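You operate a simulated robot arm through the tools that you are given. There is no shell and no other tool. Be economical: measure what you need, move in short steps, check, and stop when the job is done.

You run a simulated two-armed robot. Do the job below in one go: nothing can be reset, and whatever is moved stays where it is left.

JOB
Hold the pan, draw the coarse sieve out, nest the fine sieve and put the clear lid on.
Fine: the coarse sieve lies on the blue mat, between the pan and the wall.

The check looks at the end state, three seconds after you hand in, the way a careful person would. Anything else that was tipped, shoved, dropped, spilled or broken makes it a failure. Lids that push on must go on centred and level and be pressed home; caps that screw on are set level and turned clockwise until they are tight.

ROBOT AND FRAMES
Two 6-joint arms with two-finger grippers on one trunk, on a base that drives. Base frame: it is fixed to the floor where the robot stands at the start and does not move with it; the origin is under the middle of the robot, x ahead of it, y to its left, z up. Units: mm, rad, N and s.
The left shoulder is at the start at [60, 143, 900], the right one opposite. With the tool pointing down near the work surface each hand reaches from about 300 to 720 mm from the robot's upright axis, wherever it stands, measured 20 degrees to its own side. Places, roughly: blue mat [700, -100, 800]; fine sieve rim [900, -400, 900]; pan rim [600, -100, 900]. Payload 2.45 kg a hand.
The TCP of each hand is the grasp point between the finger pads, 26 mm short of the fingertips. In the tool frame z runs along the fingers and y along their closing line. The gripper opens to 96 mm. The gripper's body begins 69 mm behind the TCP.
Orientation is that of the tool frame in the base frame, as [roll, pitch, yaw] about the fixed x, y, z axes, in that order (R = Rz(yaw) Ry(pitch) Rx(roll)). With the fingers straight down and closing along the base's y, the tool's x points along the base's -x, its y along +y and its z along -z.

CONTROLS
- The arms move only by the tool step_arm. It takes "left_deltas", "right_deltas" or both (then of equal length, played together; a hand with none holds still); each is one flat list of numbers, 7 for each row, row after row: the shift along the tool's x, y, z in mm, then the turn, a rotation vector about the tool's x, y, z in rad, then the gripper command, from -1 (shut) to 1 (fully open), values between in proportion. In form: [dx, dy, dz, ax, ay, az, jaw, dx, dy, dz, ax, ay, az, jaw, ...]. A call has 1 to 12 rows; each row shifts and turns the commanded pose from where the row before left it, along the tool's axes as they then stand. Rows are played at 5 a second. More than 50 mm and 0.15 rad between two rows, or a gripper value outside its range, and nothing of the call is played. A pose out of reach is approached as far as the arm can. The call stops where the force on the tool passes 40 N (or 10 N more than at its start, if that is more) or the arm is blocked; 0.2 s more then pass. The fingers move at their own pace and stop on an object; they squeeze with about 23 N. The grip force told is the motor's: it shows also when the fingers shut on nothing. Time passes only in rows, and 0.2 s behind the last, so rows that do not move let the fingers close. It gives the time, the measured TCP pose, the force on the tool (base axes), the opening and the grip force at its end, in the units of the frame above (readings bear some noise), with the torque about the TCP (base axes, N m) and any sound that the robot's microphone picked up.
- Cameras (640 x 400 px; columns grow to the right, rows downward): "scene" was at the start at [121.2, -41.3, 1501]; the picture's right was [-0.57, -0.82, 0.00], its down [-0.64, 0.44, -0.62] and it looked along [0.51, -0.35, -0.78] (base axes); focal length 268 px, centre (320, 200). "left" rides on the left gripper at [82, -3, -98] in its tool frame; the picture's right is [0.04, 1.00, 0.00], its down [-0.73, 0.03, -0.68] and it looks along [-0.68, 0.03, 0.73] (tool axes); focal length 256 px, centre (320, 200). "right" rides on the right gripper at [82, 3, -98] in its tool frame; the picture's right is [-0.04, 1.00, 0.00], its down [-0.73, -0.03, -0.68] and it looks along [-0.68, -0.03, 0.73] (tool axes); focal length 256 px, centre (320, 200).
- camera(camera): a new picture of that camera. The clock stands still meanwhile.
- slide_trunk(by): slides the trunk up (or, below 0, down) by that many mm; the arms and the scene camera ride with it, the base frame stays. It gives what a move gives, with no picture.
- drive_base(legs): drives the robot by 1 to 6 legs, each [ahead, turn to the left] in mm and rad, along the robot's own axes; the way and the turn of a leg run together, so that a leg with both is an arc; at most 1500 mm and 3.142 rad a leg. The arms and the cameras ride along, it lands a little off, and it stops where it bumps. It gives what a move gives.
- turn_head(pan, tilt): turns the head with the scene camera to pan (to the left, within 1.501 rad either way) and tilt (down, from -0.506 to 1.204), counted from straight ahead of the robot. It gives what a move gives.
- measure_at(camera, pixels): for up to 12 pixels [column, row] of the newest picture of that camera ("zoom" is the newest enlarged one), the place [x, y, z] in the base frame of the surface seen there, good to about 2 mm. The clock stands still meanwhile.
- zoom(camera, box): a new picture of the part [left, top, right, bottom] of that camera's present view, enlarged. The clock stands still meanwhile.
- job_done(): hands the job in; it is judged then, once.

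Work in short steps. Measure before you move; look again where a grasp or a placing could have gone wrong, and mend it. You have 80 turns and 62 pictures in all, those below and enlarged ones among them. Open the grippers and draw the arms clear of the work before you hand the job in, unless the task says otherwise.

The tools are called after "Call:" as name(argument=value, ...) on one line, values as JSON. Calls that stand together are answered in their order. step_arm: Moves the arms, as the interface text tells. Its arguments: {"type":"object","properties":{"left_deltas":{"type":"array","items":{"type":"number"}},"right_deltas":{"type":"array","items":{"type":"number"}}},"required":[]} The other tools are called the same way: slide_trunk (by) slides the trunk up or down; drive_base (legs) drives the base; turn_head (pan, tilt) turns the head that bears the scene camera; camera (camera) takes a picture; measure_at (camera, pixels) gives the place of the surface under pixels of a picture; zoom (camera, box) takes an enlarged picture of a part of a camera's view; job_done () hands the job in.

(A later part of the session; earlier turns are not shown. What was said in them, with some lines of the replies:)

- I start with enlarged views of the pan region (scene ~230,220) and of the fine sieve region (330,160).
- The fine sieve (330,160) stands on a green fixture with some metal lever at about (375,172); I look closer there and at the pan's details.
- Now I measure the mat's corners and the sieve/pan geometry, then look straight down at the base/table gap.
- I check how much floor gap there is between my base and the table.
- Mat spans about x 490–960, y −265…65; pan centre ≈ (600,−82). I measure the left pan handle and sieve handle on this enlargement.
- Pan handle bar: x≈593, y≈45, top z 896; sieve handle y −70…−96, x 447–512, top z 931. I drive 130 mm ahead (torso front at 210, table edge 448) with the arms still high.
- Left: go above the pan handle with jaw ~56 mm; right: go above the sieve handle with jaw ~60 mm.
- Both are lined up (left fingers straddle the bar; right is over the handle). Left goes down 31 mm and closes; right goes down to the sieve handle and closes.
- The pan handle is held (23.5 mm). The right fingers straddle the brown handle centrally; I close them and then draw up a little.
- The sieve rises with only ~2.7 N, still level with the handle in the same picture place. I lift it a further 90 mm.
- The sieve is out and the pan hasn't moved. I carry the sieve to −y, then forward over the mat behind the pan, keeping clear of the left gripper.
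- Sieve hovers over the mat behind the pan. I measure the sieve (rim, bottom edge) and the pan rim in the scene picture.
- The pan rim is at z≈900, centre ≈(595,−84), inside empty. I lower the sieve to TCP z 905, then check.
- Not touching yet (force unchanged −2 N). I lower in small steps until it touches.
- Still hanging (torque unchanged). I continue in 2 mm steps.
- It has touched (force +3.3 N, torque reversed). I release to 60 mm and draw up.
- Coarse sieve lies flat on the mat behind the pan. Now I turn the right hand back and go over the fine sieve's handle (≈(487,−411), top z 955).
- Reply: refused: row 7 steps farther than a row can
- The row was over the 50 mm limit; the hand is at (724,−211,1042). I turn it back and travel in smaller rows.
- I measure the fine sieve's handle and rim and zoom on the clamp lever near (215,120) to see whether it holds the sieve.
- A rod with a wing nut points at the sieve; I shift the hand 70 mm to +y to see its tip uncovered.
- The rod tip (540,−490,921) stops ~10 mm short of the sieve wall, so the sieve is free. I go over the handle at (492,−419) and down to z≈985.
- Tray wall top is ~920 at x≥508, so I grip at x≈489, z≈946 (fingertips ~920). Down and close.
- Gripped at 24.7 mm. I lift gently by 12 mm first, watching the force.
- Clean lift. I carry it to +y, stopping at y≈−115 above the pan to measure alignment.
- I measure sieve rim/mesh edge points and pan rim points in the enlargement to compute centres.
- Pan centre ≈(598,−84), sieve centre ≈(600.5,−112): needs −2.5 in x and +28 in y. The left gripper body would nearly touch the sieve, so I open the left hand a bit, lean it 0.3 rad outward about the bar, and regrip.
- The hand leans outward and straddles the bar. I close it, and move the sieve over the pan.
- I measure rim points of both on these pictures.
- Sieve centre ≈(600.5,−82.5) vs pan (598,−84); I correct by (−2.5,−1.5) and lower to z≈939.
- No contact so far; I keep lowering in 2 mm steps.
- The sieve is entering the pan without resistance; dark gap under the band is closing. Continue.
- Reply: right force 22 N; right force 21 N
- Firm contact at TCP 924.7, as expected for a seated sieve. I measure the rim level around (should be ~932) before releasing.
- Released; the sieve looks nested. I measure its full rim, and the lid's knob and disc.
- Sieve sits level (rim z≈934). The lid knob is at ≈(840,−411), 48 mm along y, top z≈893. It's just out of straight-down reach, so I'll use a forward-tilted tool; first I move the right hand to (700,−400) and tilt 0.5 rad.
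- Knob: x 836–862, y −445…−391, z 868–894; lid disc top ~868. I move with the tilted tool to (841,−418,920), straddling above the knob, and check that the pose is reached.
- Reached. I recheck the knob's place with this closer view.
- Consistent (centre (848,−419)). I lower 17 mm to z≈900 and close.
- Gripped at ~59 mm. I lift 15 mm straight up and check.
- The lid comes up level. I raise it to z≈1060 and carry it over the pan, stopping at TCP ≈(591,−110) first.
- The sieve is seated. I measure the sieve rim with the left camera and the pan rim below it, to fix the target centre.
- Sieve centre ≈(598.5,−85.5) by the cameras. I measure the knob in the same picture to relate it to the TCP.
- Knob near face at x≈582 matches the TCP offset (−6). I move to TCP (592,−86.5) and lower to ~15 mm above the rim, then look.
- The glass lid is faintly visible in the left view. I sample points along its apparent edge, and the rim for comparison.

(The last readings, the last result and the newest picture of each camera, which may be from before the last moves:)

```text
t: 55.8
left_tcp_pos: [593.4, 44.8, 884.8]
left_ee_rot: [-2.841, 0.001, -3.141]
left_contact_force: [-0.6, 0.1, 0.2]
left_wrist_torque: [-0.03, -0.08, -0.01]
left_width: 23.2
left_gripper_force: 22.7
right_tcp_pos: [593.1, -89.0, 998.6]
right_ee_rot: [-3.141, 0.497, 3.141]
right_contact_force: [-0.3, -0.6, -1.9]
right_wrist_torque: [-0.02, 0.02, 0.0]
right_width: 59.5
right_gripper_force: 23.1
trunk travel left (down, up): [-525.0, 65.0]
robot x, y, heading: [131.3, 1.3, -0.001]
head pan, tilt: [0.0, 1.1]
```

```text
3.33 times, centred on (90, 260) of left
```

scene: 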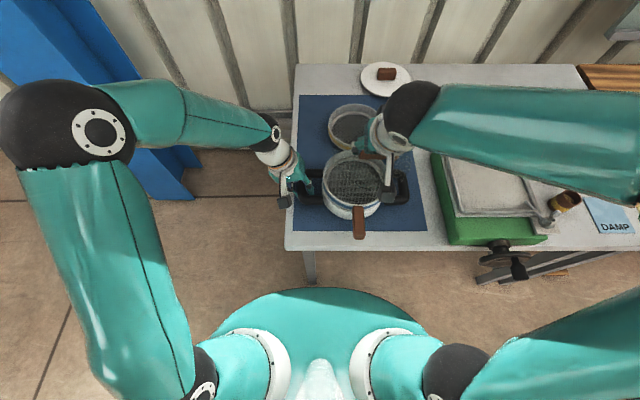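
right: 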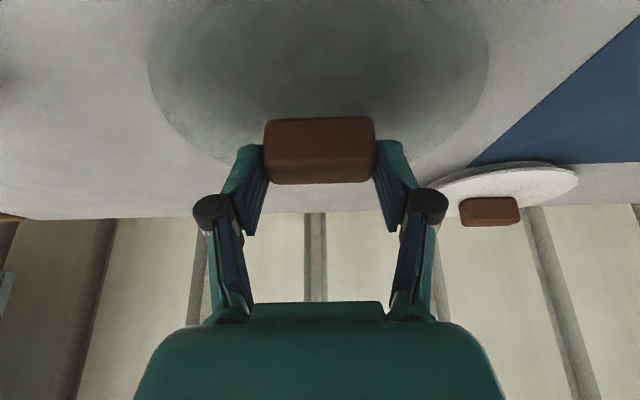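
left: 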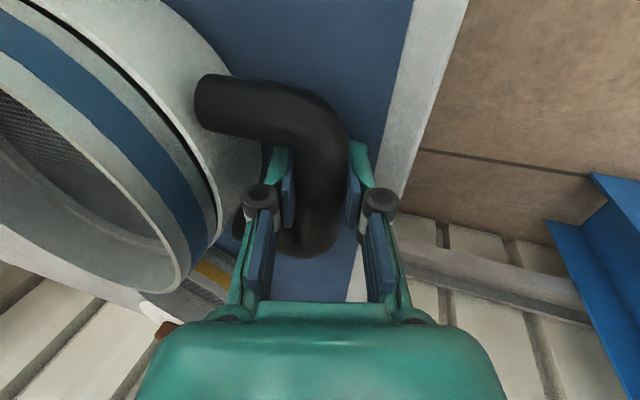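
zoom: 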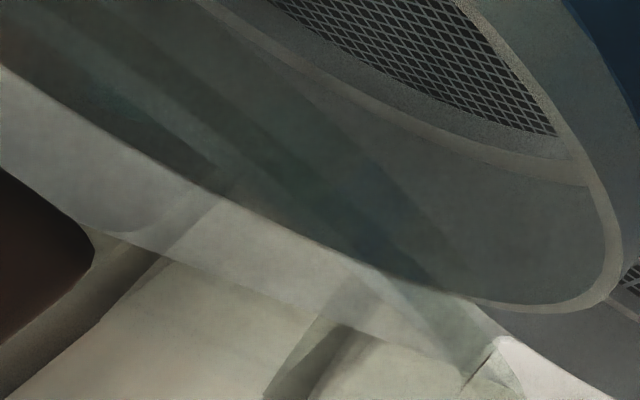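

Sieve rim centre by left camera is (600,−85). I check the knob's left end and front face in one scene enlargement to settle the lid's y.

Call:
zoom(camera="scene", box=[340, 150, 400, 190])

Call:
measure_at(camera="zoom", pixels=[[265, 215], [275, 225], [290, 225], [320, 228], [350, 230], [270, 205], [262, 225], [300, 232]])

```text
10.00 times, centred on (370, 170) of scene
```

zoom: 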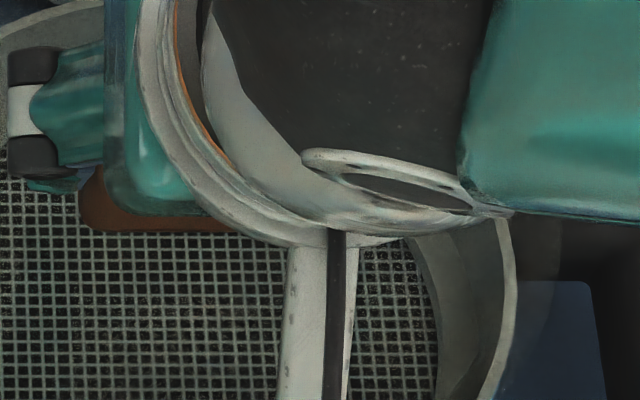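

```text
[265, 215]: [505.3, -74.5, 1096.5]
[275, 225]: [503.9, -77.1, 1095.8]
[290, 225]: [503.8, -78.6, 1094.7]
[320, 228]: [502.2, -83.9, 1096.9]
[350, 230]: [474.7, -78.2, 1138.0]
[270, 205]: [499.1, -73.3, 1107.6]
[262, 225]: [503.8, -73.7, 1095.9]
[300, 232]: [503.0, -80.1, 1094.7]
```

Call:
measure_at(camera="zoom", pixels=[[83, 215], [84, 200], [90, 225], [100, 222], [120, 225], [150, 226], [90, 190], [200, 226], [497, 300], [505, 250]])

```text
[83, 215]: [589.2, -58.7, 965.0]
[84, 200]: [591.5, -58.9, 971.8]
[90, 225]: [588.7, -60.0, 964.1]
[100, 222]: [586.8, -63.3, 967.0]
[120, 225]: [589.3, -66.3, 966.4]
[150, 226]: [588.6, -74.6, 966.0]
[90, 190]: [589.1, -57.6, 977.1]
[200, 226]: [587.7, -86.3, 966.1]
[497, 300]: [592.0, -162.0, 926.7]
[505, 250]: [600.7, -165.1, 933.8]
```

Lid centre ≈(601,−88), sieve (599.5,−85). I correct by (−1,+2.8) and lower stepwise to first contact (expected plug entry at TCP ~984).

Call:
step_arm(right_deltas=[0.9, 2.8, -0.5, 0, 0, 0, -1, 2.6, 0, 4.8, 0, 0, 0, -1, 2.6, 0, 4.8, 0, 0, 0, -1, 0, 0, 0, 0, 0, 0, -1])

Call:
step_arm(right_deltas=[0.96, 0, 1.76, 0, 0, 0, -1, 0, 0, 0, 0, 0, 0, -1])

Call:
step_arm(right_deltas=[0.96, 0, 1.76, 0, 0, 0, -1, 0, 0, 0, 0, 0, 0, -1])

Call:
step_arm(right_deltas=[0.96, 0, 1.76, 0, 0, 0, -1, 0, 0, 0, 0, 0, 0, -1])

```text
t: 56.8
left_tcp_pos: [593.0, 45.6, 883.6]
left_ee_rot: [-2.841, 0.0, -3.14]
left_contact_force: [0.5, 0.1, 0.2]
left_wrist_torque: [0.04, -0.01, -0.07]
left_width: 23.3
left_gripper_force: 22.7
right_tcp_pos: [594.0, -86.5, 987.1]
right_ee_rot: [3.141, 0.499, -3.14]
right_contact_force: [-0.3, 0.1, -1.0]
right_wrist_torque: [-0.01, 0.0, 0.06]
right_width: 59.6
right_gripper_force: 23.0
trunk travel left (down, up): [-525.0, 65.0]
robot x, y, heading: [131.4, -1.3, 0.001]
head pan, tilt: [0.0, 1.1]
```

```text
t: 57.4
left_tcp_pos: [593.2, 46.3, 883.6]
left_ee_rot: [-2.841, 0.0, -3.139]
left_contact_force: [-0.4, -0.3, -0.2]
left_wrist_torque: [-0.01, -0.04, -0.06]
left_width: 23.4
left_gripper_force: 23.4
right_tcp_pos: [595.1, -86.5, 986.1]
right_ee_rot: [-3.14, 0.498, 3.141]
right_contact_force: [-0.5, 0.3, -0.7]
right_wrist_torque: [0.01, 0.01, 0.01]
right_width: 59.6
right_gripper_force: 22.8
trunk travel left (down, up): [-525.0, 65.0]
robot x, y, heading: [128.2, -0.9, 0.004]
head pan, tilt: [0.0, 1.1]
```

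```text
t: 58.0
left_tcp_pos: [593.6, 44.3, 884.1]
left_ee_rot: [-2.842, -0.001, -3.141]
left_contact_force: [-0.6, 0.1, 0.1]
left_wrist_torque: [-0.04, 0.0, -0.06]
left_width: 23.2
left_gripper_force: 23.3
right_tcp_pos: [594.6, -84.5, 983.1]
right_ee_rot: [-3.141, 0.499, 3.141]
right_contact_force: [-0.5, 0.4, -1.2]
right_wrist_torque: [-0.02, 0.01, 0.0]
right_width: 59.3
right_gripper_force: 23.2
trunk travel left (down, up): [-525.0, 65.0]
robot x, y, heading: [131.8, -1.9, 0.007]
head pan, tilt: [0.0, 1.1]
```

```text
t: 58.6
left_tcp_pos: [593.5, 45.3, 884.6]
left_ee_rot: [-2.84, 0.0, -3.14]
left_contact_force: [-0.3, 0.1, 0.2]
left_wrist_torque: [0.01, 0.03, 0.0]
left_width: 23.2
left_gripper_force: 23.0
right_tcp_pos: [593.2, -86.6, 982.9]
right_ee_rot: [-3.141, 0.499, -3.141]
right_contact_force: [-0.1, -0.1, -1.6]
right_wrist_torque: [-0.01, 0.01, 0.01]
right_width: 59.6
right_gripper_force: 23.4
trunk travel left (down, up): [-525.0, 65.0]
robot x, y, heading: [129.8, 1.2, -0.001]
head pan, tilt: [0.0, 1.1]
```

No contact yet at ~982. I continue in 2 mm steps.

Call:
step_arm(right_deltas=[0.96, 0, 1.76, 0, 0, 0, -1, 0, 0, 0, 0, 0, 0, -1])

Call:
step_arm(right_deltas=[0.96, 0, 1.76, 0, 0, 0, -1, 0, 0, 0, 0, 0, 0, -1])

Call:
step_arm(right_deltas=[0.96, 0, 1.76, 0, 0, 0, -1, 0, 0, 0, 0, 0, 0, -1])

Call:
camera(camera="left")

```text
t: 59.2
left_tcp_pos: [593.5, 45.4, 884.3]
left_ee_rot: [-2.842, 0.0, -3.141]
left_contact_force: [-0.4, -0.4, 0.2]
left_wrist_torque: [-0.02, -0.02, -0.03]
left_width: 23.4
left_gripper_force: 22.9
right_tcp_pos: [592.3, -87.6, 978.3]
right_ee_rot: [3.141, 0.498, -3.141]
right_contact_force: [-0.1, -0.6, -1.2]
right_wrist_torque: [0.02, 0.0, 0.01]
right_width: 59.3
right_gripper_force: 23.2
trunk travel left (down, up): [-525.0, 65.0]
robot x, y, heading: [129.5, -1.5, 0.002]
head pan, tilt: [0.0, 1.1]
```

```text
t: 59.8
left_tcp_pos: [593.5, 45.8, 884.9]
left_ee_rot: [-2.842, -0.001, -3.141]
left_contact_force: [-0.2, 0.1, -2.9]
left_wrist_torque: [-0.01, -0.25, 0.09]
left_width: 23.5
left_gripper_force: 23.0
right_tcp_pos: [594.0, -86.6, 977.5]
right_ee_rot: [3.14, 0.499, -3.141]
right_contact_force: [0.7, 0.2, 8.8]
right_wrist_torque: [0.08, 0.54, -0.01]
right_width: 59.8
right_gripper_force: 23.0
trunk travel left (down, up): [-525.0, 65.0]
robot x, y, heading: [132.7, -4.5, 0.005]
head pan, tilt: [0.0, 1.1]
```

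```text
t: 60.4
left_tcp_pos: [592.8, 45.5, 885.6]
left_ee_rot: [-2.841, 0.001, -3.139]
left_contact_force: [-0.3, 0.5, -5.8]
left_wrist_torque: [-0.03, -0.35, 0.27]
left_width: 23.4
left_gripper_force: 22.8
right_tcp_pos: [594.8, -86.0, 975.9]
right_ee_rot: [3.14, 0.502, 3.14]
right_contact_force: [2.1, -1.5, 18.1]
right_wrist_torque: [-0.08, -0.26, 0.04]
right_width: 59.7
right_gripper_force: 23.3
trunk travel left (down, up): [-525.0, 65.0]
robot x, y, heading: [128.9, -5.4, -0.003]
head pan, tilt: [0.0, 1.1]
```

```text
7 pictures are left
```

left: 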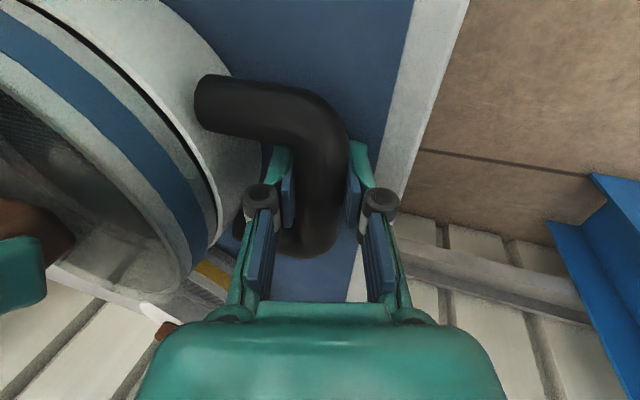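

The lid entered past the rim and now meets resistance (18 N at z 976). I press further in small steps, watching force and sound.

Call:
step_arm(right_deltas=[0.72, 0, 1.32, 0, 0, 0, -1, 0, 0, 0, 0, 0, 0, -1])

Call:
step_arm(right_deltas=[0.72, 0, 1.32, 0, 0, 0, -1, 0, 0, 0, 0, 0, 0, -1])

Call:
zoom(camera="left", box=[0, 60, 240, 330])

```text
t: 61.0
left_tcp_pos: [592.4, 46.2, 885.5]
left_ee_rot: [-2.84, -0.002, -3.141]
left_contact_force: [-0.3, 0.0, -6.3]
left_wrist_torque: [0.01, -0.18, 0.11]
left_width: 23.2
left_gripper_force: 23.2
right_tcp_pos: [594.7, -85.3, 974.4]
right_ee_rot: [3.14, 0.502, -3.141]
right_contact_force: [3.8, -1.0, 18.4]
right_wrist_torque: [-0.02, -0.28, 0.04]
right_width: 59.6
right_gripper_force: 23.0
trunk travel left (down, up): [-525.0, 65.0]
robot x, y, heading: [126.1, 2.2, 0.001]
head pan, tilt: [0.0, 1.1]
```

```text
t: 61.6
left_tcp_pos: [591.7, 45.2, 884.4]
left_ee_rot: [-2.841, -0.002, -3.14]
left_contact_force: [-1.4, 0.4, -5.2]
left_wrist_torque: [0.02, 0.11, 0.0]
left_width: 23.1
left_gripper_force: 23.0
right_tcp_pos: [593.9, -86.9, 973.1]
right_ee_rot: [-3.141, 0.498, 3.141]
right_contact_force: [3.9, -2.0, 19.0]
right_wrist_torque: [-0.07, -0.2, 0.07]
right_width: 59.5
right_gripper_force: 23.0
trunk travel left (down, up): [-525.0, 65.0]
robot x, y, heading: [128.9, -0.9, 0.007]
head pan, tilt: [0.0, 1.1]
```

```text
1.48 times, centred on (120, 195) of left
```

zoom: 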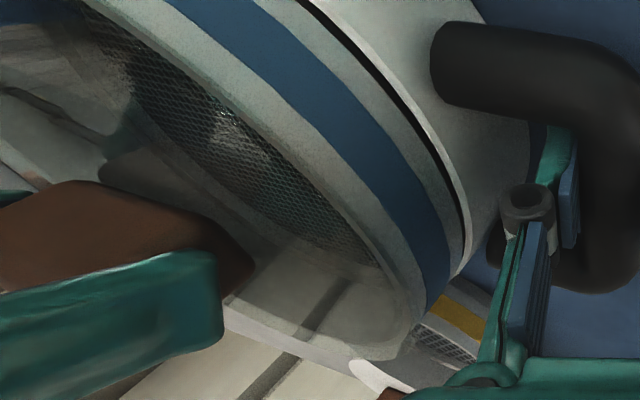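

Force plateaus at ~19 N, probably the pads sliding on the knob. I release, rise, set the tool upright with fingers shut, and will press on the knob's top instead.

Call:
step_arm(right_deltas=[0, 0, 0, 0, 0, 0, 0.7, 0, 0, 0, 0, 0, 0, 0.7, -4.8, 0, -8.8, 0, 0, 0, 0.7, -14.4, 0, -26.3, 0, 0, 0, 0.7, -14.4, 0, -26.3, 0, 0, 0, 0.7, 0, 0, 0, 0, 0.125, 0, 0.7, 0, 0, 0, 0, 0.125, 0, -1, 0, 0, 0, 0, 0.125, 0, -1, 0, 0, 0, 0, 0.125, 0, -1, 0, 0, 0, 0, 0, 0, -1])

Call:
camera(camera="right")

```text
t: 63.8
left_tcp_pos: [593.9, 44.6, 885.3]
left_ee_rot: [-2.842, -0.001, -3.14]
left_contact_force: [-0.4, 0.9, 0.4]
left_wrist_torque: [0.02, -0.14, 0.06]
left_width: 23.2
left_gripper_force: 22.8
right_tcp_pos: [592.8, -87.3, 1041.9]
right_ee_rot: [3.141, -0.002, -3.141]
right_contact_force: [0.2, 0.1, -0.9]
right_wrist_torque: [0.0, 0.0, -0.02]
right_width: 0.0
right_gripper_force: 23.0
trunk travel left (down, up): [-525.0, 65.0]
robot x, y, heading: [132.0, -3.3, 0.001]
head pan, tilt: [0.0, 1.1]
```

```text
5 pictures are left
```

right: 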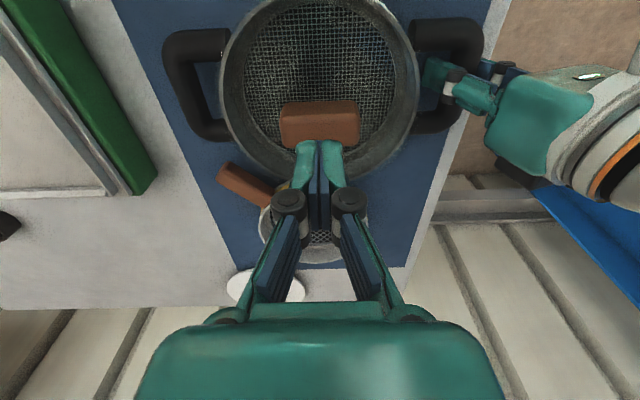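

I measure the knob's top and base and the rim/lid edge all around in this view.

Call:
measure_at(camera="right", pixels=[[285, 130], [318, 130], [355, 130], [318, 108], [285, 108], [355, 108], [318, 103], [225, 75], [415, 75], [240, 130], [400, 130], [320, 90]])

```text
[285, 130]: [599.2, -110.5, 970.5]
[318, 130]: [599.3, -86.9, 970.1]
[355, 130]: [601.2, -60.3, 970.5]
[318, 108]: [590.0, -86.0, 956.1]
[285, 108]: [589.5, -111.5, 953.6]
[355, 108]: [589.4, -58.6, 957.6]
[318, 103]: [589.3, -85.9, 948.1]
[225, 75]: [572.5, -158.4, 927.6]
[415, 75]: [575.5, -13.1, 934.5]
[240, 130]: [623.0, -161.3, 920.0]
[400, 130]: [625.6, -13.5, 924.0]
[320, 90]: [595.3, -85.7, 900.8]
```

Knob top is level at z 970.3, centre ≈(602,−85.5), so the lid went in ~7 mm. I bring the shut fingertips onto the knob (contact expected at TCP ~996).

Call:
step_arm(right_deltas=[-9, 1.5, 20, 0, 0, 0, -1, 0, 0, 20, 0, 0, 0, -1, 0, 0, 3, 0, 0, 0, -1, 0, 0, 0, 0, 0, 0, -1])

Call:
step_arm(right_deltas=[0, 0, 2, 0, 0, 0, -1, 0, 0, 2, 0, 0, 0, -1, 0, 0, 0, 0, 0, 0, -1])

Call:
step_arm(right_deltas=[0, 0, 1.5, 0, 0, 0, -1, 0, 0, 1.5, 0, 0, 0, -1, 0, 0, 0, 0, 0, 0, -1])

```text
t: 64.8
left_tcp_pos: [592.4, 45.5, 884.8]
left_ee_rot: [-2.842, -0.001, -3.14]
left_contact_force: [-0.6, 0.8, -0.1]
left_wrist_torque: [-0.01, 0.0, -0.01]
left_width: 23.4
left_gripper_force: 23.1
right_tcp_pos: [603.0, -85.0, 997.6]
right_ee_rot: [-3.142, -0.002, -3.14]
right_contact_force: [-0.2, 0.2, -0.7]
right_wrist_torque: [0.02, -0.01, 0.0]
right_width: 0.1
right_gripper_force: 23.3
trunk travel left (down, up): [-525.0, 65.0]
robot x, y, heading: [130.3, -2.4, 0.001]
head pan, tilt: [0.0, 1.1]
```

```text
t: 65.6
left_tcp_pos: [592.7, 44.9, 885.1]
left_ee_rot: [-2.841, 0.002, -3.138]
left_contact_force: [-0.4, 0.3, -0.6]
left_wrist_torque: [-0.04, 0.02, -0.02]
left_width: 23.2
left_gripper_force: 23.5
right_tcp_pos: [602.1, -85.0, 994.7]
right_ee_rot: [-3.141, -0.001, -3.141]
right_contact_force: [0.0, -0.1, 1.0]
right_wrist_torque: [0.02, 0.0, 0.0]
right_width: 5.9
right_gripper_force: 23.3
trunk travel left (down, up): [-525.0, 65.0]
robot x, y, heading: [128.2, -2.9, 0.003]
head pan, tilt: [0.0, 1.1]
```

```text
t: 66.4
left_tcp_pos: [592.7, 45.7, 884.3]
left_ee_rot: [-2.842, -0.001, -3.14]
left_contact_force: [6.6, -1.0, -13.2]
left_wrist_torque: [-0.04, -0.12, 0.29]
left_width: 23.4
left_gripper_force: 23.0
right_tcp_pos: [601.9, -85.6, 993.9]
right_ee_rot: [3.14, 0.003, -3.141]
right_contact_force: [-5.4, -3.5, 34.8]
right_wrist_torque: [-0.08, 0.45, 0.28]
right_width: 5.9
right_gripper_force: 23.1
trunk travel left (down, up): [-525.0, 65.0]
robot x, y, heading: [128.9, -1.7, 0.002]
head pan, tilt: [0.0, 1.1]
```

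Pressing at 35 N with the knob at ~968. One more millimetre to see if it goes further or is seated.

Call:
step_arm(right_deltas=[0, 0, 1, 0, 0, 0, -1, 0, 0, 0, 0, 0, 0, -1])

Call:
step_arm(right_deltas=[0, 0, 1, 0, 0, 0, -1, 0, 0, 0, 0, 0, 0, -1])

```text
t: 66.8
left_tcp_pos: [592.4, 45.1, 884.7]
left_ee_rot: [-2.842, 0.002, 3.142]
left_contact_force: [-0.8, 0.1, 0.3]
left_wrist_torque: [0.0, 0.21, -0.1]
left_width: 23.4
left_gripper_force: 23.3
right_tcp_pos: [602.0, -85.8, 994.0]
right_ee_rot: [3.139, 0.006, 3.141]
right_contact_force: [-2.8, 0.9, 7.3]
right_wrist_torque: [-0.02, 0.15, -0.04]
right_width: 5.9
right_gripper_force: 23.1
trunk travel left (down, up): [-525.0, 65.0]
robot x, y, heading: [127.9, 0.8, 0.003]
head pan, tilt: [0.0, 1.1]
stopped in row 1 (right hand): the force on the tool passed its limit at 47 N (the readings are from after the stop); the commanded pose is now the measured one
```

```text
t: 67.4
left_tcp_pos: [593.0, 46.0, 885.9]
left_ee_rot: [-2.841, 0.0, -3.138]
left_contact_force: [4.0, 1.4, -6.8]
left_wrist_torque: [0.04, 0.05, 0.17]
left_width: 23.1
left_gripper_force: 22.9
right_tcp_pos: [602.0, -85.1, 994.4]
right_ee_rot: [3.14, 0.008, -3.141]
right_contact_force: [-4.5, -3.0, 23.2]
right_wrist_torque: [-0.1, 0.36, 0.08]
right_width: 6.1
right_gripper_force: 23.0
trunk travel left (down, up): [-525.0, 65.0]
robot x, y, heading: [126.9, -3.9, 0.001]
head pan, tilt: [0.0, 1.1]
```

It is rigid up to 47 N: seated. I rise, then look at level and seating.

Call:
step_arm(right_deltas=[0, 0, -3, 0, 0, 0, -1, 0, 0, -10, 0, 0, 0, -1, 9, 0, -30, 0, 0, 0, -1, 20, 0, -10, 0, 0, 0, -1, 40, 0, 0, 0, 0, 0, -1, 0, 0, 0, 0, 0, 0, -1])

Call:
camera(camera="right")

Call:
measure_at(camera="right", pixels=[[318, 195], [285, 195], [350, 195], [318, 165], [318, 205], [285, 165], [350, 165], [318, 180]])

```text
t: 68.8
left_tcp_pos: [594.4, 44.9, 885.6]
left_ee_rot: [-2.841, 0.0, -3.141]
left_contact_force: [-0.9, 0.1, 1.7]
left_wrist_torque: [-0.04, 0.28, -0.21]
left_width: 23.2
left_gripper_force: 23.3
right_tcp_pos: [533.8, -86.5, 1045.4]
right_ee_rot: [3.139, 0.004, -3.14]
right_contact_force: [-0.5, -0.2, -0.3]
right_wrist_torque: [0.02, 0.02, 0.01]
right_width: 0.1
right_gripper_force: 23.1
trunk travel left (down, up): [-525.0, 65.0]
robot x, y, heading: [130.6, -3.1, 0.004]
head pan, tilt: [0.0, 1.1]
```

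```text
4 pictures are left
```

right: 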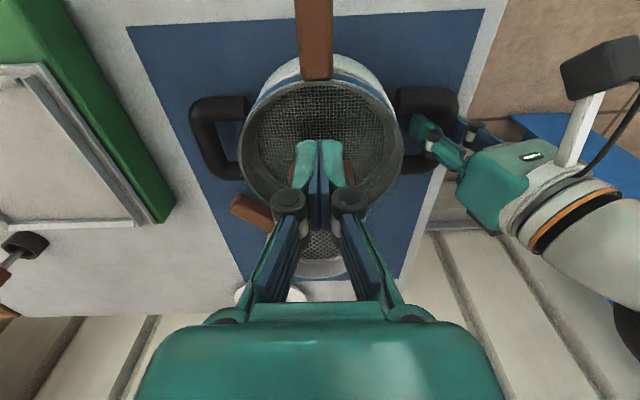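

```text
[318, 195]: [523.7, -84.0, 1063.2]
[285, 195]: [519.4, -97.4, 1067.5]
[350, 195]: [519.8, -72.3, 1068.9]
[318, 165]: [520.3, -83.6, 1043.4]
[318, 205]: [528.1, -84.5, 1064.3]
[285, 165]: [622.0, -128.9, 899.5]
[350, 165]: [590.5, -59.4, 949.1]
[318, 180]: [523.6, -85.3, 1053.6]
```

The gripper hides the knob; I draw the right arm away to −y and up, then look with the scene camera.

Call:
step_arm(right_deltas=[10, -35, -20, 0, 0, 0, -1, 10, -45, -15, 0, 0, 0, -1, 10, -45, -10, 0, 0, 0, -1, 10, -45, 0, 0, 0, 0, -1, 10, -45, 0, 0, 0, 0, -1, 10, -45, 0, 0, 0, 0, 0, 10, -45, 0, 0, 0, 0, 0])

Call:
zoom(camera="scene", box=[300, 130, 420, 240])

Call:
measure_at(camera="zoom", pixels=[[180, 140], [190, 205], [300, 80], [430, 140], [415, 205], [235, 235], [350, 245], [310, 130], [270, 130], [350, 130], [310, 145], [310, 155]])

```text
t: 70.4
left_tcp_pos: [592.9, 45.7, 884.5]
left_ee_rot: [-2.842, 0.0, -3.139]
left_contact_force: [0.2, -2.0, 0.2]
left_wrist_torque: [0.11, -0.15, 0.0]
left_width: 23.4
left_gripper_force: 23.0
right_tcp_pos: [461.8, -389.5, 1090.8]
right_ee_rot: [3.14, 0.002, 3.141]
right_contact_force: [0.0, 0.3, 0.4]
right_wrist_torque: [0.04, -0.02, 0.0]
right_width: 48.1
right_gripper_force: 0.0
trunk travel left (down, up): [-525.0, 65.0]
robot x, y, heading: [131.5, 3.1, 0.0]
head pan, tilt: [0.0, 1.1]
```

```text
3.64 times, centred on (360, 185) of scene
```

zoom: 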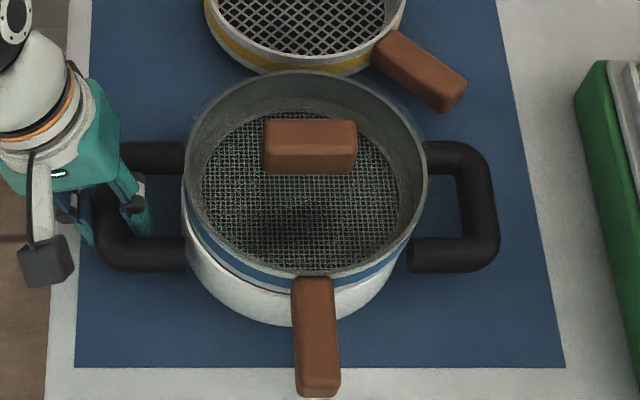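

```text
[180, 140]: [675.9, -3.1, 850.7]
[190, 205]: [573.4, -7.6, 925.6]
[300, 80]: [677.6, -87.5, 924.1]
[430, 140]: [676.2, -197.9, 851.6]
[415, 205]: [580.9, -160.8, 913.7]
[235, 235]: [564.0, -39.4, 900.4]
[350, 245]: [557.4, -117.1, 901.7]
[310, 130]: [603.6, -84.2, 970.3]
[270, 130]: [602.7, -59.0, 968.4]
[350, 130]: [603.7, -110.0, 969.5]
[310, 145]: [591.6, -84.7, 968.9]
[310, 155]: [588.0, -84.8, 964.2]
```

The lid looks centred and level (knob top 968–970). I check the seam from the side with the left camera.

Call:
zoom(camera="left", box=[60, 130, 240, 310])

Call:
measure_at(camera="left", pixels=[[150, 291], [185, 265], [170, 285], [175, 235], [150, 195], [110, 150]])

```text
2.22 times, centred on (150, 220) of left
```

zoom: 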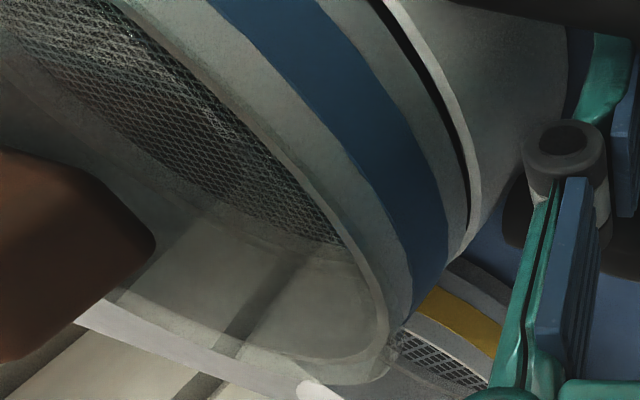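

```text
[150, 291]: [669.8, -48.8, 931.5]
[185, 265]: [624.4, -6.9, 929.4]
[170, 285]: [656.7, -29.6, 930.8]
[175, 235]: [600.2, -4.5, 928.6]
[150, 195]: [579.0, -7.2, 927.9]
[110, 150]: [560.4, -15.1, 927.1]
```

Seam of lid and sieve looks closed, but mesh (900.6 vs 897.4 for the coarse one), handle top (935 vs 931) and the dark line at the pan seam say the fine sieve stands level but ~3 mm high in the pan. I'll grip the knob again (tool upright) and jiggle gently while pressing. First go above the knob.

Call:
step_arm(right_deltas=[-17.5, 38, 0, 0, 0, 0, 0.7, -17.5, 38, 0, 0, 0, 0, 0.7, -17.5, 38, 0, 0, 0, 0, 0.7, -17.5, 38, 0, 0, 0, 0, 0.7, -17.5, 38, 0, 0, 0, 0, 0.7, -17.5, 38, 0, 0, 0, 0, 0.7, -17.5, 38, 0, 0, 0, 0, 0.7, -17.5, 38, 0, 0, 0, 0, 0.7, 0, 0, 40, 0, 0, 0, 0.7, 0, 0, 40, 0, 0, 0, 0.7, 0, 0, 0, 0, 0, 0, 0.7])

Call:
step_arm(right_deltas=[0, 0, 18, 0, 0, 0, 0.7, 0, 0, 16, 0, 0, 0, 0.7, 0, 0, 0, 0, 0, 0, 0.4, 0, 0, 0, 0, 0, 0, -1, 0, 0, 0, 0, 0, 0, -1, 0, 0, 0, 0, 0, 0, -1])

```text
t: 72.8
left_tcp_pos: [592.2, 46.0, 884.6]
left_ee_rot: [-2.84, -0.001, -3.139]
left_contact_force: [1.0, 1.7, 0.6]
left_wrist_torque: [0.01, 0.18, -0.1]
left_width: 23.1
left_gripper_force: 23.4
right_tcp_pos: [604.2, -87.4, 1012.0]
right_ee_rot: [3.139, 0.004, 3.14]
right_contact_force: [-0.2, 0.1, -0.1]
right_wrist_torque: [0.01, 0.03, -0.01]
right_width: 81.6
right_gripper_force: 0.0
trunk travel left (down, up): [-525.0, 65.0]
robot x, y, heading: [131.2, -1.9, 0.001]
head pan, tilt: [0.0, 1.1]
```

```text
t: 74.2
left_tcp_pos: [593.4, 45.6, 885.1]
left_ee_rot: [-2.84, 0.001, -3.139]
left_contact_force: [0.7, 1.5, 2.1]
left_wrist_torque: [0.01, -0.01, 0.0]
left_width: 23.5
left_gripper_force: 23.6
right_tcp_pos: [602.6, -86.4, 976.9]
right_ee_rot: [3.14, 0.006, 3.14]
right_contact_force: [0.4, -0.6, 0.0]
right_wrist_torque: [0.04, -0.09, -0.05]
right_width: 59.3
right_gripper_force: 22.7
trunk travel left (down, up): [-525.0, 65.0]
robot x, y, heading: [132.0, 5.7, 0.005]
head pan, tilt: [0.0, 1.1]
```

Knob gripped. I press ~1 mm down and shift −x 2 mm, then back, watching z and forces.

Call:
step_arm(right_deltas=[0, 0, 1, 0, 0, 0, -1, 1, 0, 0, 0, 0, 0, -1, 1, 0, 0, 0, 0, 0, -1, 0, 0, 0, 0, 0, 0, -1])

Call:
step_arm(right_deltas=[-1, 1, 0, 0, 0, 0, -1, -1, 1, 0, 0, 0, 0, -1, 0, 0, 0, 0, 0, 0, -1])

Call:
step_arm(right_deltas=[-1, -1, 0, 0, 0, 0, -1, -1, -1, 0, 0, 0, 0, -1, 0, 0, 0, 0, 0, 0, -1])

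Call:
step_arm(right_deltas=[1, -1, 0, 0, 0, 0, -1, 1, -1, 0, 0, 0, 0, -1, 0, 0, 0, 0, 0, 0, -1])

```text
t: 75.2
left_tcp_pos: [593.0, 44.5, 884.8]
left_ee_rot: [-2.842, -0.001, -3.141]
left_contact_force: [0.8, 1.9, -0.1]
left_wrist_torque: [0.06, -0.15, 0.05]
left_width: 23.3
left_gripper_force: 22.7
right_tcp_pos: [603.1, -85.9, 977.5]
right_ee_rot: [3.142, 0.005, 3.141]
right_contact_force: [5.9, -3.1, 17.3]
right_wrist_torque: [-0.12, -0.17, 0.01]
right_width: 59.4
right_gripper_force: 23.1
trunk travel left (down, up): [-525.0, 65.0]
robot x, y, heading: [128.9, 0.9, -0.001]
head pan, tilt: [0.0, 1.1]
```

```text
t: 76.0
left_tcp_pos: [591.7, 46.1, 884.6]
left_ee_rot: [-2.841, 0.0, -3.139]
left_contact_force: [2.8, 4.4, -1.9]
left_wrist_torque: [0.02, 0.03, 0.09]
left_width: 23.3
left_gripper_force: 23.7
right_tcp_pos: [602.4, -84.4, 976.0]
right_ee_rot: [-3.141, 0.001, -3.14]
right_contact_force: [-1.8, -3.5, 13.8]
right_wrist_torque: [-0.12, 0.23, 0.03]
right_width: 59.7
right_gripper_force: 23.8
trunk travel left (down, up): [-525.0, 65.0]
robot x, y, heading: [131.6, 3.4, 0.001]
head pan, tilt: [0.0, 1.1]
```

```text
t: 76.8
left_tcp_pos: [592.8, 46.7, 885.8]
left_ee_rot: [-2.842, 0.0, -3.139]
left_contact_force: [1.8, 0.1, -0.5]
left_wrist_torque: [-0.06, -0.05, 0.06]
left_width: 23.3
left_gripper_force: 22.6
right_tcp_pos: [606.2, -86.3, 976.4]
right_ee_rot: [-3.142, 0.003, 3.141]
right_contact_force: [-5.1, 0.2, 5.0]
right_wrist_torque: [0.07, 0.39, 0.09]
right_width: 59.0
right_gripper_force: 22.5
trunk travel left (down, up): [-525.0, 65.0]
robot x, y, heading: [127.9, -0.5, 0.002]
head pan, tilt: [0.0, 1.1]
```

```text
t: 77.6
left_tcp_pos: [592.8, 46.5, 885.1]
left_ee_rot: [-2.843, -0.002, -3.139]
left_contact_force: [-0.3, -0.8, -0.2]
left_wrist_torque: [0.0, -0.18, 0.05]
left_width: 23.3
left_gripper_force: 23.4
right_tcp_pos: [606.7, -88.0, 975.8]
right_ee_rot: [3.139, 0.005, 3.141]
right_contact_force: [1.5, 0.8, 3.3]
right_wrist_torque: [-0.13, 0.16, 0.03]
right_width: 59.4
right_gripper_force: 23.0
trunk travel left (down, up): [-525.0, 65.0]
robot x, y, heading: [126.8, -2.1, 0.0]
head pan, tilt: [0.0, 1.1]
```

Vertical force dropped from 17 to 3 N during the jiggle, so something settled. I return y and press a bit more with another jiggle.

Call:
step_arm(right_deltas=[1, 1, 0.5, 0, 0, 0, -1, 1, 1, 0.5, 0, 0, 0, -1, 0, 0, 0, 0, 0, 0, -1])

Call:
step_arm(right_deltas=[1, 1, 0, 0, 0, 0, -1, -1, 1, 0, 0, 0, 0, -1, -1, -1, 0, 0, 0, 0, -1, 1, -1, 0, 0, 0, 0, -1, 0, 0, 0, 0, 0, 0, -1])

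Call:
zoom(camera="left", box=[0, 0, 260, 310])

Call:
measure_at(camera="zoom", pixels=[[375, 345], [395, 310], [350, 260], [290, 190], [210, 120], [130, 65], [60, 25], [430, 255], [420, 225], [380, 160], [300, 75], [420, 290]])

```text
t: 78.4
left_tcp_pos: [592.8, 44.8, 885.6]
left_ee_rot: [-2.842, -0.002, -3.14]
left_contact_force: [0.5, 0.9, -0.2]
left_wrist_torque: [-0.01, 0.1, 0.02]
left_width: 23.2
left_gripper_force: 23.4
right_tcp_pos: [601.9, -86.9, 974.7]
right_ee_rot: [3.14, 0.008, 3.141]
right_contact_force: [3.2, -4.1, 13.7]
right_wrist_torque: [-0.25, 0.1, 0.12]
right_width: 59.5
right_gripper_force: 23.4
trunk travel left (down, up): [-525.0, 65.0]
robot x, y, heading: [125.8, 2.2, 0.003]
head pan, tilt: [0.0, 1.1]
```

```text
t: 79.6
left_tcp_pos: [590.7, 45.4, 884.8]
left_ee_rot: [-2.842, 0.0, -3.141]
left_contact_force: [1.6, -1.3, -1.7]
left_wrist_torque: [-0.14, -0.28, 0.18]
left_width: 23.3
left_gripper_force: 22.8
right_tcp_pos: [602.1, -85.0, 974.4]
right_ee_rot: [3.14, 0.004, -3.141]
right_contact_force: [-0.3, 3.6, 11.3]
right_wrist_torque: [0.21, 0.2, -0.07]
right_width: 59.6
right_gripper_force: 23.3
trunk travel left (down, up): [-525.0, 65.0]
robot x, y, heading: [129.2, 2.4, 0.002]
head pan, tilt: [0.0, 1.1]
```

```text
1.29 times, centred on (130, 155) of left
```

zoom: 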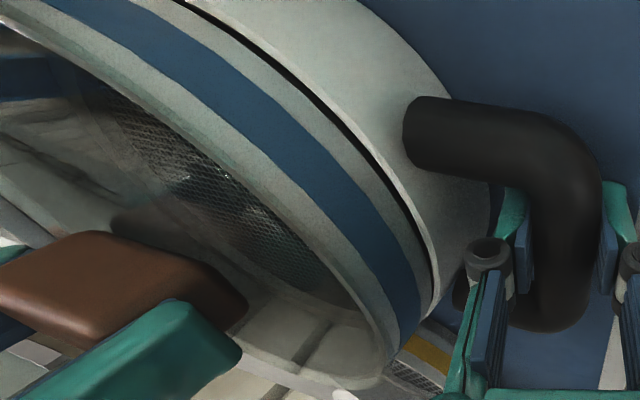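

```text
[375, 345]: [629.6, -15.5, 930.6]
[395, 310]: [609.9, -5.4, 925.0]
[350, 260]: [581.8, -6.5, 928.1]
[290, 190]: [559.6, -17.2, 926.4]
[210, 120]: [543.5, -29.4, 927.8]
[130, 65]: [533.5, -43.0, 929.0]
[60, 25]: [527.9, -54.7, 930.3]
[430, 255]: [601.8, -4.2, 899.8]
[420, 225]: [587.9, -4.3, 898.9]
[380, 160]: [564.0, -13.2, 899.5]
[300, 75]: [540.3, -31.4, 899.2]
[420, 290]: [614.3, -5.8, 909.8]
```

The hand has come down 2.4 mm with the knob and rim readings fell to ~928. One more press-and-jiggle.

Call:
step_arm(right_deltas=[1, 0, 0.7, 0, 0, 0, -1, -1, 1, 0, 0, 0, 0, -1, -1, -1, 0, 0, 0, 0, -1, 1, -1, 0, 0, 0, 0, -1, 0, 1, 0, 0, 0, 0, -1, 0, 0, 0, 0, 0, 0, -1])

Call:
measure_at(camera="zoom", pixels=[[230, 190], [200, 150], [150, 120], [260, 230]])

```text
t: 81.0
left_tcp_pos: [592.9, 46.3, 884.3]
left_ee_rot: [-2.842, 0.0, -3.14]
left_contact_force: [0.3, -3.9, -2.4]
left_wrist_torque: [0.0, -0.09, 0.19]
left_width: 23.3
left_gripper_force: 23.2
right_tcp_pos: [602.3, -86.9, 975.7]
right_ee_rot: [3.141, 0.006, 3.142]
right_contact_force: [0.6, 2.9, 13.3]
right_wrist_torque: [0.17, -0.08, -0.09]
right_width: 59.4
right_gripper_force: 23.2
trunk travel left (down, up): [-525.0, 65.0]
robot x, y, heading: [130.2, 1.3, 0.004]
head pan, tilt: [0.0, 1.1]
```

```text
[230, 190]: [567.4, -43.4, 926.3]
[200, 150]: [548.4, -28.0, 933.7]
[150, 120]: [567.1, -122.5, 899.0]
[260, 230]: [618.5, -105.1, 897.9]
```

Mesh now reads ~898–899: it settled. I release the knob, rise, shut the fingers and press once more on the knob's top.

Call:
step_arm(right_deltas=[0, 0, 0, 0, 0, 0, 0.7, 0, 0, 0, 0, 0, 0, 0.7, 0, 0, -15, 0, 0, 0, 0.7, 0, 0, -30, 0, 0, 0, 0.7, 0, 0, 0, 0, 0, 0, -1, 0, 0, 0, 0, 0, 0, -1, 0, 0, 0, 0, 0, 0, -1, 0, 0, 12, 0, 0, 0, -1, 0, 0, 8, 0, 0, 0, -1, 0, 0, 3, 0, 0, 0, -1, 0, 0, 0, 0, 0, 0, -1])

Call:
step_arm(right_deltas=[0, 0, 2, 0, 0, 0, -1, 0, 0, 1, 0, 0, 0, -1, 0, 0, 0, 0, 0, 0, -1])

```text
t: 83.4
left_tcp_pos: [593.0, 45.6, 884.8]
left_ee_rot: [-2.841, -0.001, -3.14]
left_contact_force: [0.3, 1.4, 2.5]
left_wrist_torque: [-0.01, 0.01, 0.03]
left_width: 23.2
left_gripper_force: 23.3
right_tcp_pos: [601.8, -86.7, 996.0]
right_ee_rot: [3.141, 0.004, -3.142]
right_contact_force: [-0.2, -0.1, -0.6]
right_wrist_torque: [0.01, 0.01, -0.03]
right_width: 0.0
right_gripper_force: 23.1
trunk travel left (down, up): [-525.0, 65.0]
robot x, y, heading: [130.0, -0.4, 0.002]
head pan, tilt: [0.0, 1.1]
```

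```text
t: 84.2
left_tcp_pos: [592.4, 46.2, 884.9]
left_ee_rot: [-2.843, 0.001, -3.139]
left_contact_force: [4.0, 0.1, -4.0]
left_wrist_torque: [0.03, -0.23, 0.24]
left_width: 23.4
left_gripper_force: 23.6
right_tcp_pos: [600.1, -86.7, 995.2]
right_ee_rot: [3.14, 0.006, -3.141]
right_contact_force: [-2.3, -0.5, 23.3]
right_wrist_torque: [-0.01, 0.31, 0.17]
right_width: 6.1
right_gripper_force: 23.0
trunk travel left (down, up): [-525.0, 65.0]
robot x, y, heading: [129.4, -1.7, 0.0]
head pan, tilt: [0.0, 1.1]
```

Call:
step_arm(right_deltas=[0, 0, 0.7, 0, 0, 0, -1, 0, 0, 0, 0, 0, 0, -1])

Call:
step_arm(right_deltas=[0, 0, -3, 0, 0, 0, -1, 0, 0, -15, 0, 0, 0, -1, 0, 0, -40, 0, 0, 0, -1, 30, -35, -20, 0, 0, 0, -1, 30, -40, 0, 0, 0, 0, -1, 30, -40, 0, 0, 0, 0, -1, 30, -40, 0, 0, 0, 0, -1, 20, -45, 0, 0, 0, 0, 0, 0, -45, 0, 0, 0, 0, 0, 0, -45, 0, 0, 0, 0, 0])

Call:
step_arm(left_deltas=[0, 0, 0, 0, 0, 0, -0.1, 0, 0, 0, 0, 0, 0, -0.1, 0, 0, -10, 0, 0, 0, -0.1, 0, 0, -30, 0, 0, 0, -0.1, 0, 0, -45, 0, 0, 0, -0.1, 0, 0, -45, 0, 0, 0, 0, 0, 0, -45, 0, 0, 0, 0, 0, 45, 0, 0, 0, 0, 0, 0, 45, 0, 0, 0, 0, 0])

Call:
camera(camera="scene")

Call:
measure_at(camera="scene", pixels=[[352, 170], [372, 169], [388, 169], [360, 195], [340, 185], [385, 190], [386, 236], [386, 222], [328, 185], [356, 154], [400, 185], [333, 215]])

```text
t: 84.9
left_tcp_pos: [592.3, 45.5, 884.5]
left_ee_rot: [-2.841, 0.001, -3.141]
left_contact_force: [-1.4, 1.0, 1.7]
left_wrist_torque: [0.04, 0.1, -0.01]
left_width: 23.3
left_gripper_force: 23.1
right_tcp_pos: [601.9, -86.3, 994.3]
right_ee_rot: [3.137, 0.008, 3.138]
right_contact_force: [-2.0, 0.4, 6.6]
right_wrist_torque: [0.01, 0.09, -0.02]
right_width: 6.0
right_gripper_force: 23.1
trunk travel left (down, up): [-525.0, 65.0]
robot x, y, heading: [131.3, 2.2, -0.001]
head pan, tilt: [0.0, 1.1]
stopped in row 2 (right hand): the force on the tool passed its limit at 40 N (the readings are from after the stop); the commanded pose is now the measured one
```

```text
refused: row 4 steps farther than a row can; nothing moved
```

```text
t: 86.9
left_tcp_pos: [591.5, 182.0, 1026.4]
left_ee_rot: [-2.84, -0.002, -3.141]
left_contact_force: [-0.3, 0.5, 0.2]
left_wrist_torque: [-0.05, 0.03, 0.03]
left_width: 48.2
left_gripper_force: 0.1
right_tcp_pos: [602.0, -85.8, 994.0]
right_ee_rot: [3.141, 0.009, -3.141]
right_contact_force: [-1.1, -1.1, 12.3]
right_wrist_torque: [-0.02, 0.17, 0.07]
right_width: 6.1
right_gripper_force: 23.4
trunk travel left (down, up): [-525.0, 65.0]
robot x, y, heading: [133.0, 3.0, 0.006]
head pan, tilt: [0.0, 1.1]
```

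```text
0 pictures are left
```

scene: 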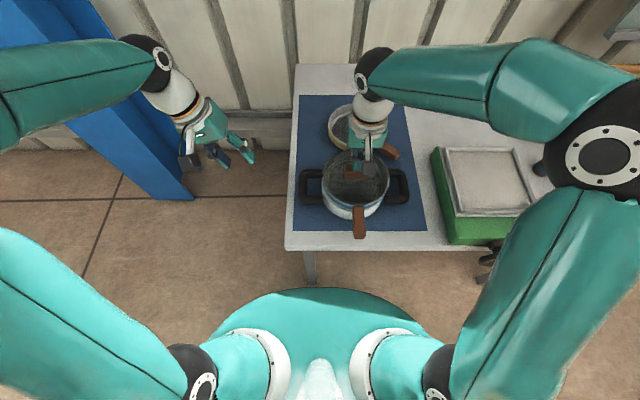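

```text
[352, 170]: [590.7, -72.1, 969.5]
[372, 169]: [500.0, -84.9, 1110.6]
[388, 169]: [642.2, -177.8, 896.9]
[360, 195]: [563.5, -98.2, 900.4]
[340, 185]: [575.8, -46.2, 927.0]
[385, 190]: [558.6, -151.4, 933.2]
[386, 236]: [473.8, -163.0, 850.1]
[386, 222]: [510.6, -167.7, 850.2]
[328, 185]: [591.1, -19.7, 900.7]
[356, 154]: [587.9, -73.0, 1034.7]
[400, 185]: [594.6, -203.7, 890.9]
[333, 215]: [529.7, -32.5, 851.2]
```

I measure the handle top, rim and coarse sieve on this last picture.

Call:
measure_at(camera="scene", pixels=[[359, 225], [359, 215], [359, 208], [359, 232], [345, 185], [350, 190], [370, 195], [340, 190], [365, 190], [310, 175], [315, 190], [400, 195]])

```text
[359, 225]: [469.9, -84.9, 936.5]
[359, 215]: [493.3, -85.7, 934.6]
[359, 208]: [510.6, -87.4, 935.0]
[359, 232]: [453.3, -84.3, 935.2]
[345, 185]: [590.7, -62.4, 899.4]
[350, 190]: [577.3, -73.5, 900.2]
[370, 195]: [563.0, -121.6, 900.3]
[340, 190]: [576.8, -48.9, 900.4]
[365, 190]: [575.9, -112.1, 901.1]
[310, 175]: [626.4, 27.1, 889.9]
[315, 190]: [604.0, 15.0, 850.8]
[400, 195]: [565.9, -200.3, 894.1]
```

All rigid and level, with the left camera's mesh height (898–899) within a millimetre or so of the coarse one's. I now draw the right arm up and away.

Call:
step_arm(right_deltas=[0, 0, -3, 0, 0, 0, -1, 0, 0, -15, 0, 0, 0, -1, 0, 0, -40, 0, 0, 0, -1, 0, 0, -45, 0, 0, 0, -1, 25, -35, 0, 0, 0, 0, -1, 25, -40, 0, 0, 0, 0, -1, 25, -40, 0, 0, 0, 0, -1, 25, -40, 0, 0, 0, 0, -1, 25, -40, 0, 0, 0, 0, 0, 20, -40, 0, 0, 0, 0, 0.5, 0, 0, 0, 0, 0, 0, 1, 0, 0, 0, 0, 0, 0, 1])

Call:
step_arm(left_deltas=[0, 0, -40, 0, 0, 0, 1, 0, 0, 0, 0, 0, 0, 1])

```text
t: 89.5
left_tcp_pos: [592.7, 180.7, 1026.4]
left_ee_rot: [-2.841, -0.001, -3.139]
left_contact_force: [0.4, -0.7, -0.2]
left_wrist_torque: [0.02, 0.0, 0.01]
left_width: 47.8
left_gripper_force: 0.0
right_tcp_pos: [457.4, -320.5, 1095.1]
right_ee_rot: [3.141, 0.009, -3.141]
right_contact_force: [0.3, -0.2, 0.9]
right_wrist_torque: [0.02, 0.0, 0.02]
right_width: 96.0
right_gripper_force: 0.2
trunk travel left (down, up): [-525.0, 65.0]
robot x, y, heading: [132.4, 0.4, -0.001]
head pan, tilt: [0.0, 1.1]
```

```text
t: 90.1
left_tcp_pos: [593.5, 193.3, 1065.7]
left_ee_rot: [-2.84, -0.001, -3.138]
left_contact_force: [-1.0, 0.2, 0.1]
left_wrist_torque: [0.03, 0.03, 0.0]
left_width: 95.8
left_gripper_force: 0.0
right_tcp_pos: [457.2, -319.8, 1094.3]
right_ee_rot: [3.14, 0.007, 3.141]
right_contact_force: [0.1, 0.3, -0.9]
right_wrist_torque: [-0.01, 0.03, -0.01]
right_width: 96.3
right_gripper_force: 0.0
trunk travel left (down, up): [-525.0, 65.0]
robot x, y, heading: [128.0, -2.5, 0.001]
head pan, tilt: [0.0, 1.1]
```

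Both hands are open and clear, so I hand in.

Call:
job_done()

```text
The job is handed in.
```

I handed the job in: the coarse sieve lies on the blue mat between the pan and the wall, the fine sieve is nested in the pan, and the clear lid is on top, level and pressed down to a hard stop.

One doubt remains about the fine sieve. It sits level and rigid under a push of more than 40 N, but my height readings disagree. The left camera puts it about 1 mm higher than the coarse sieve sat; the scene camera says about 3 mm. I pressed and jiggled it through the lid, which didn't clearly lower it, and I had no pictures left to check again.
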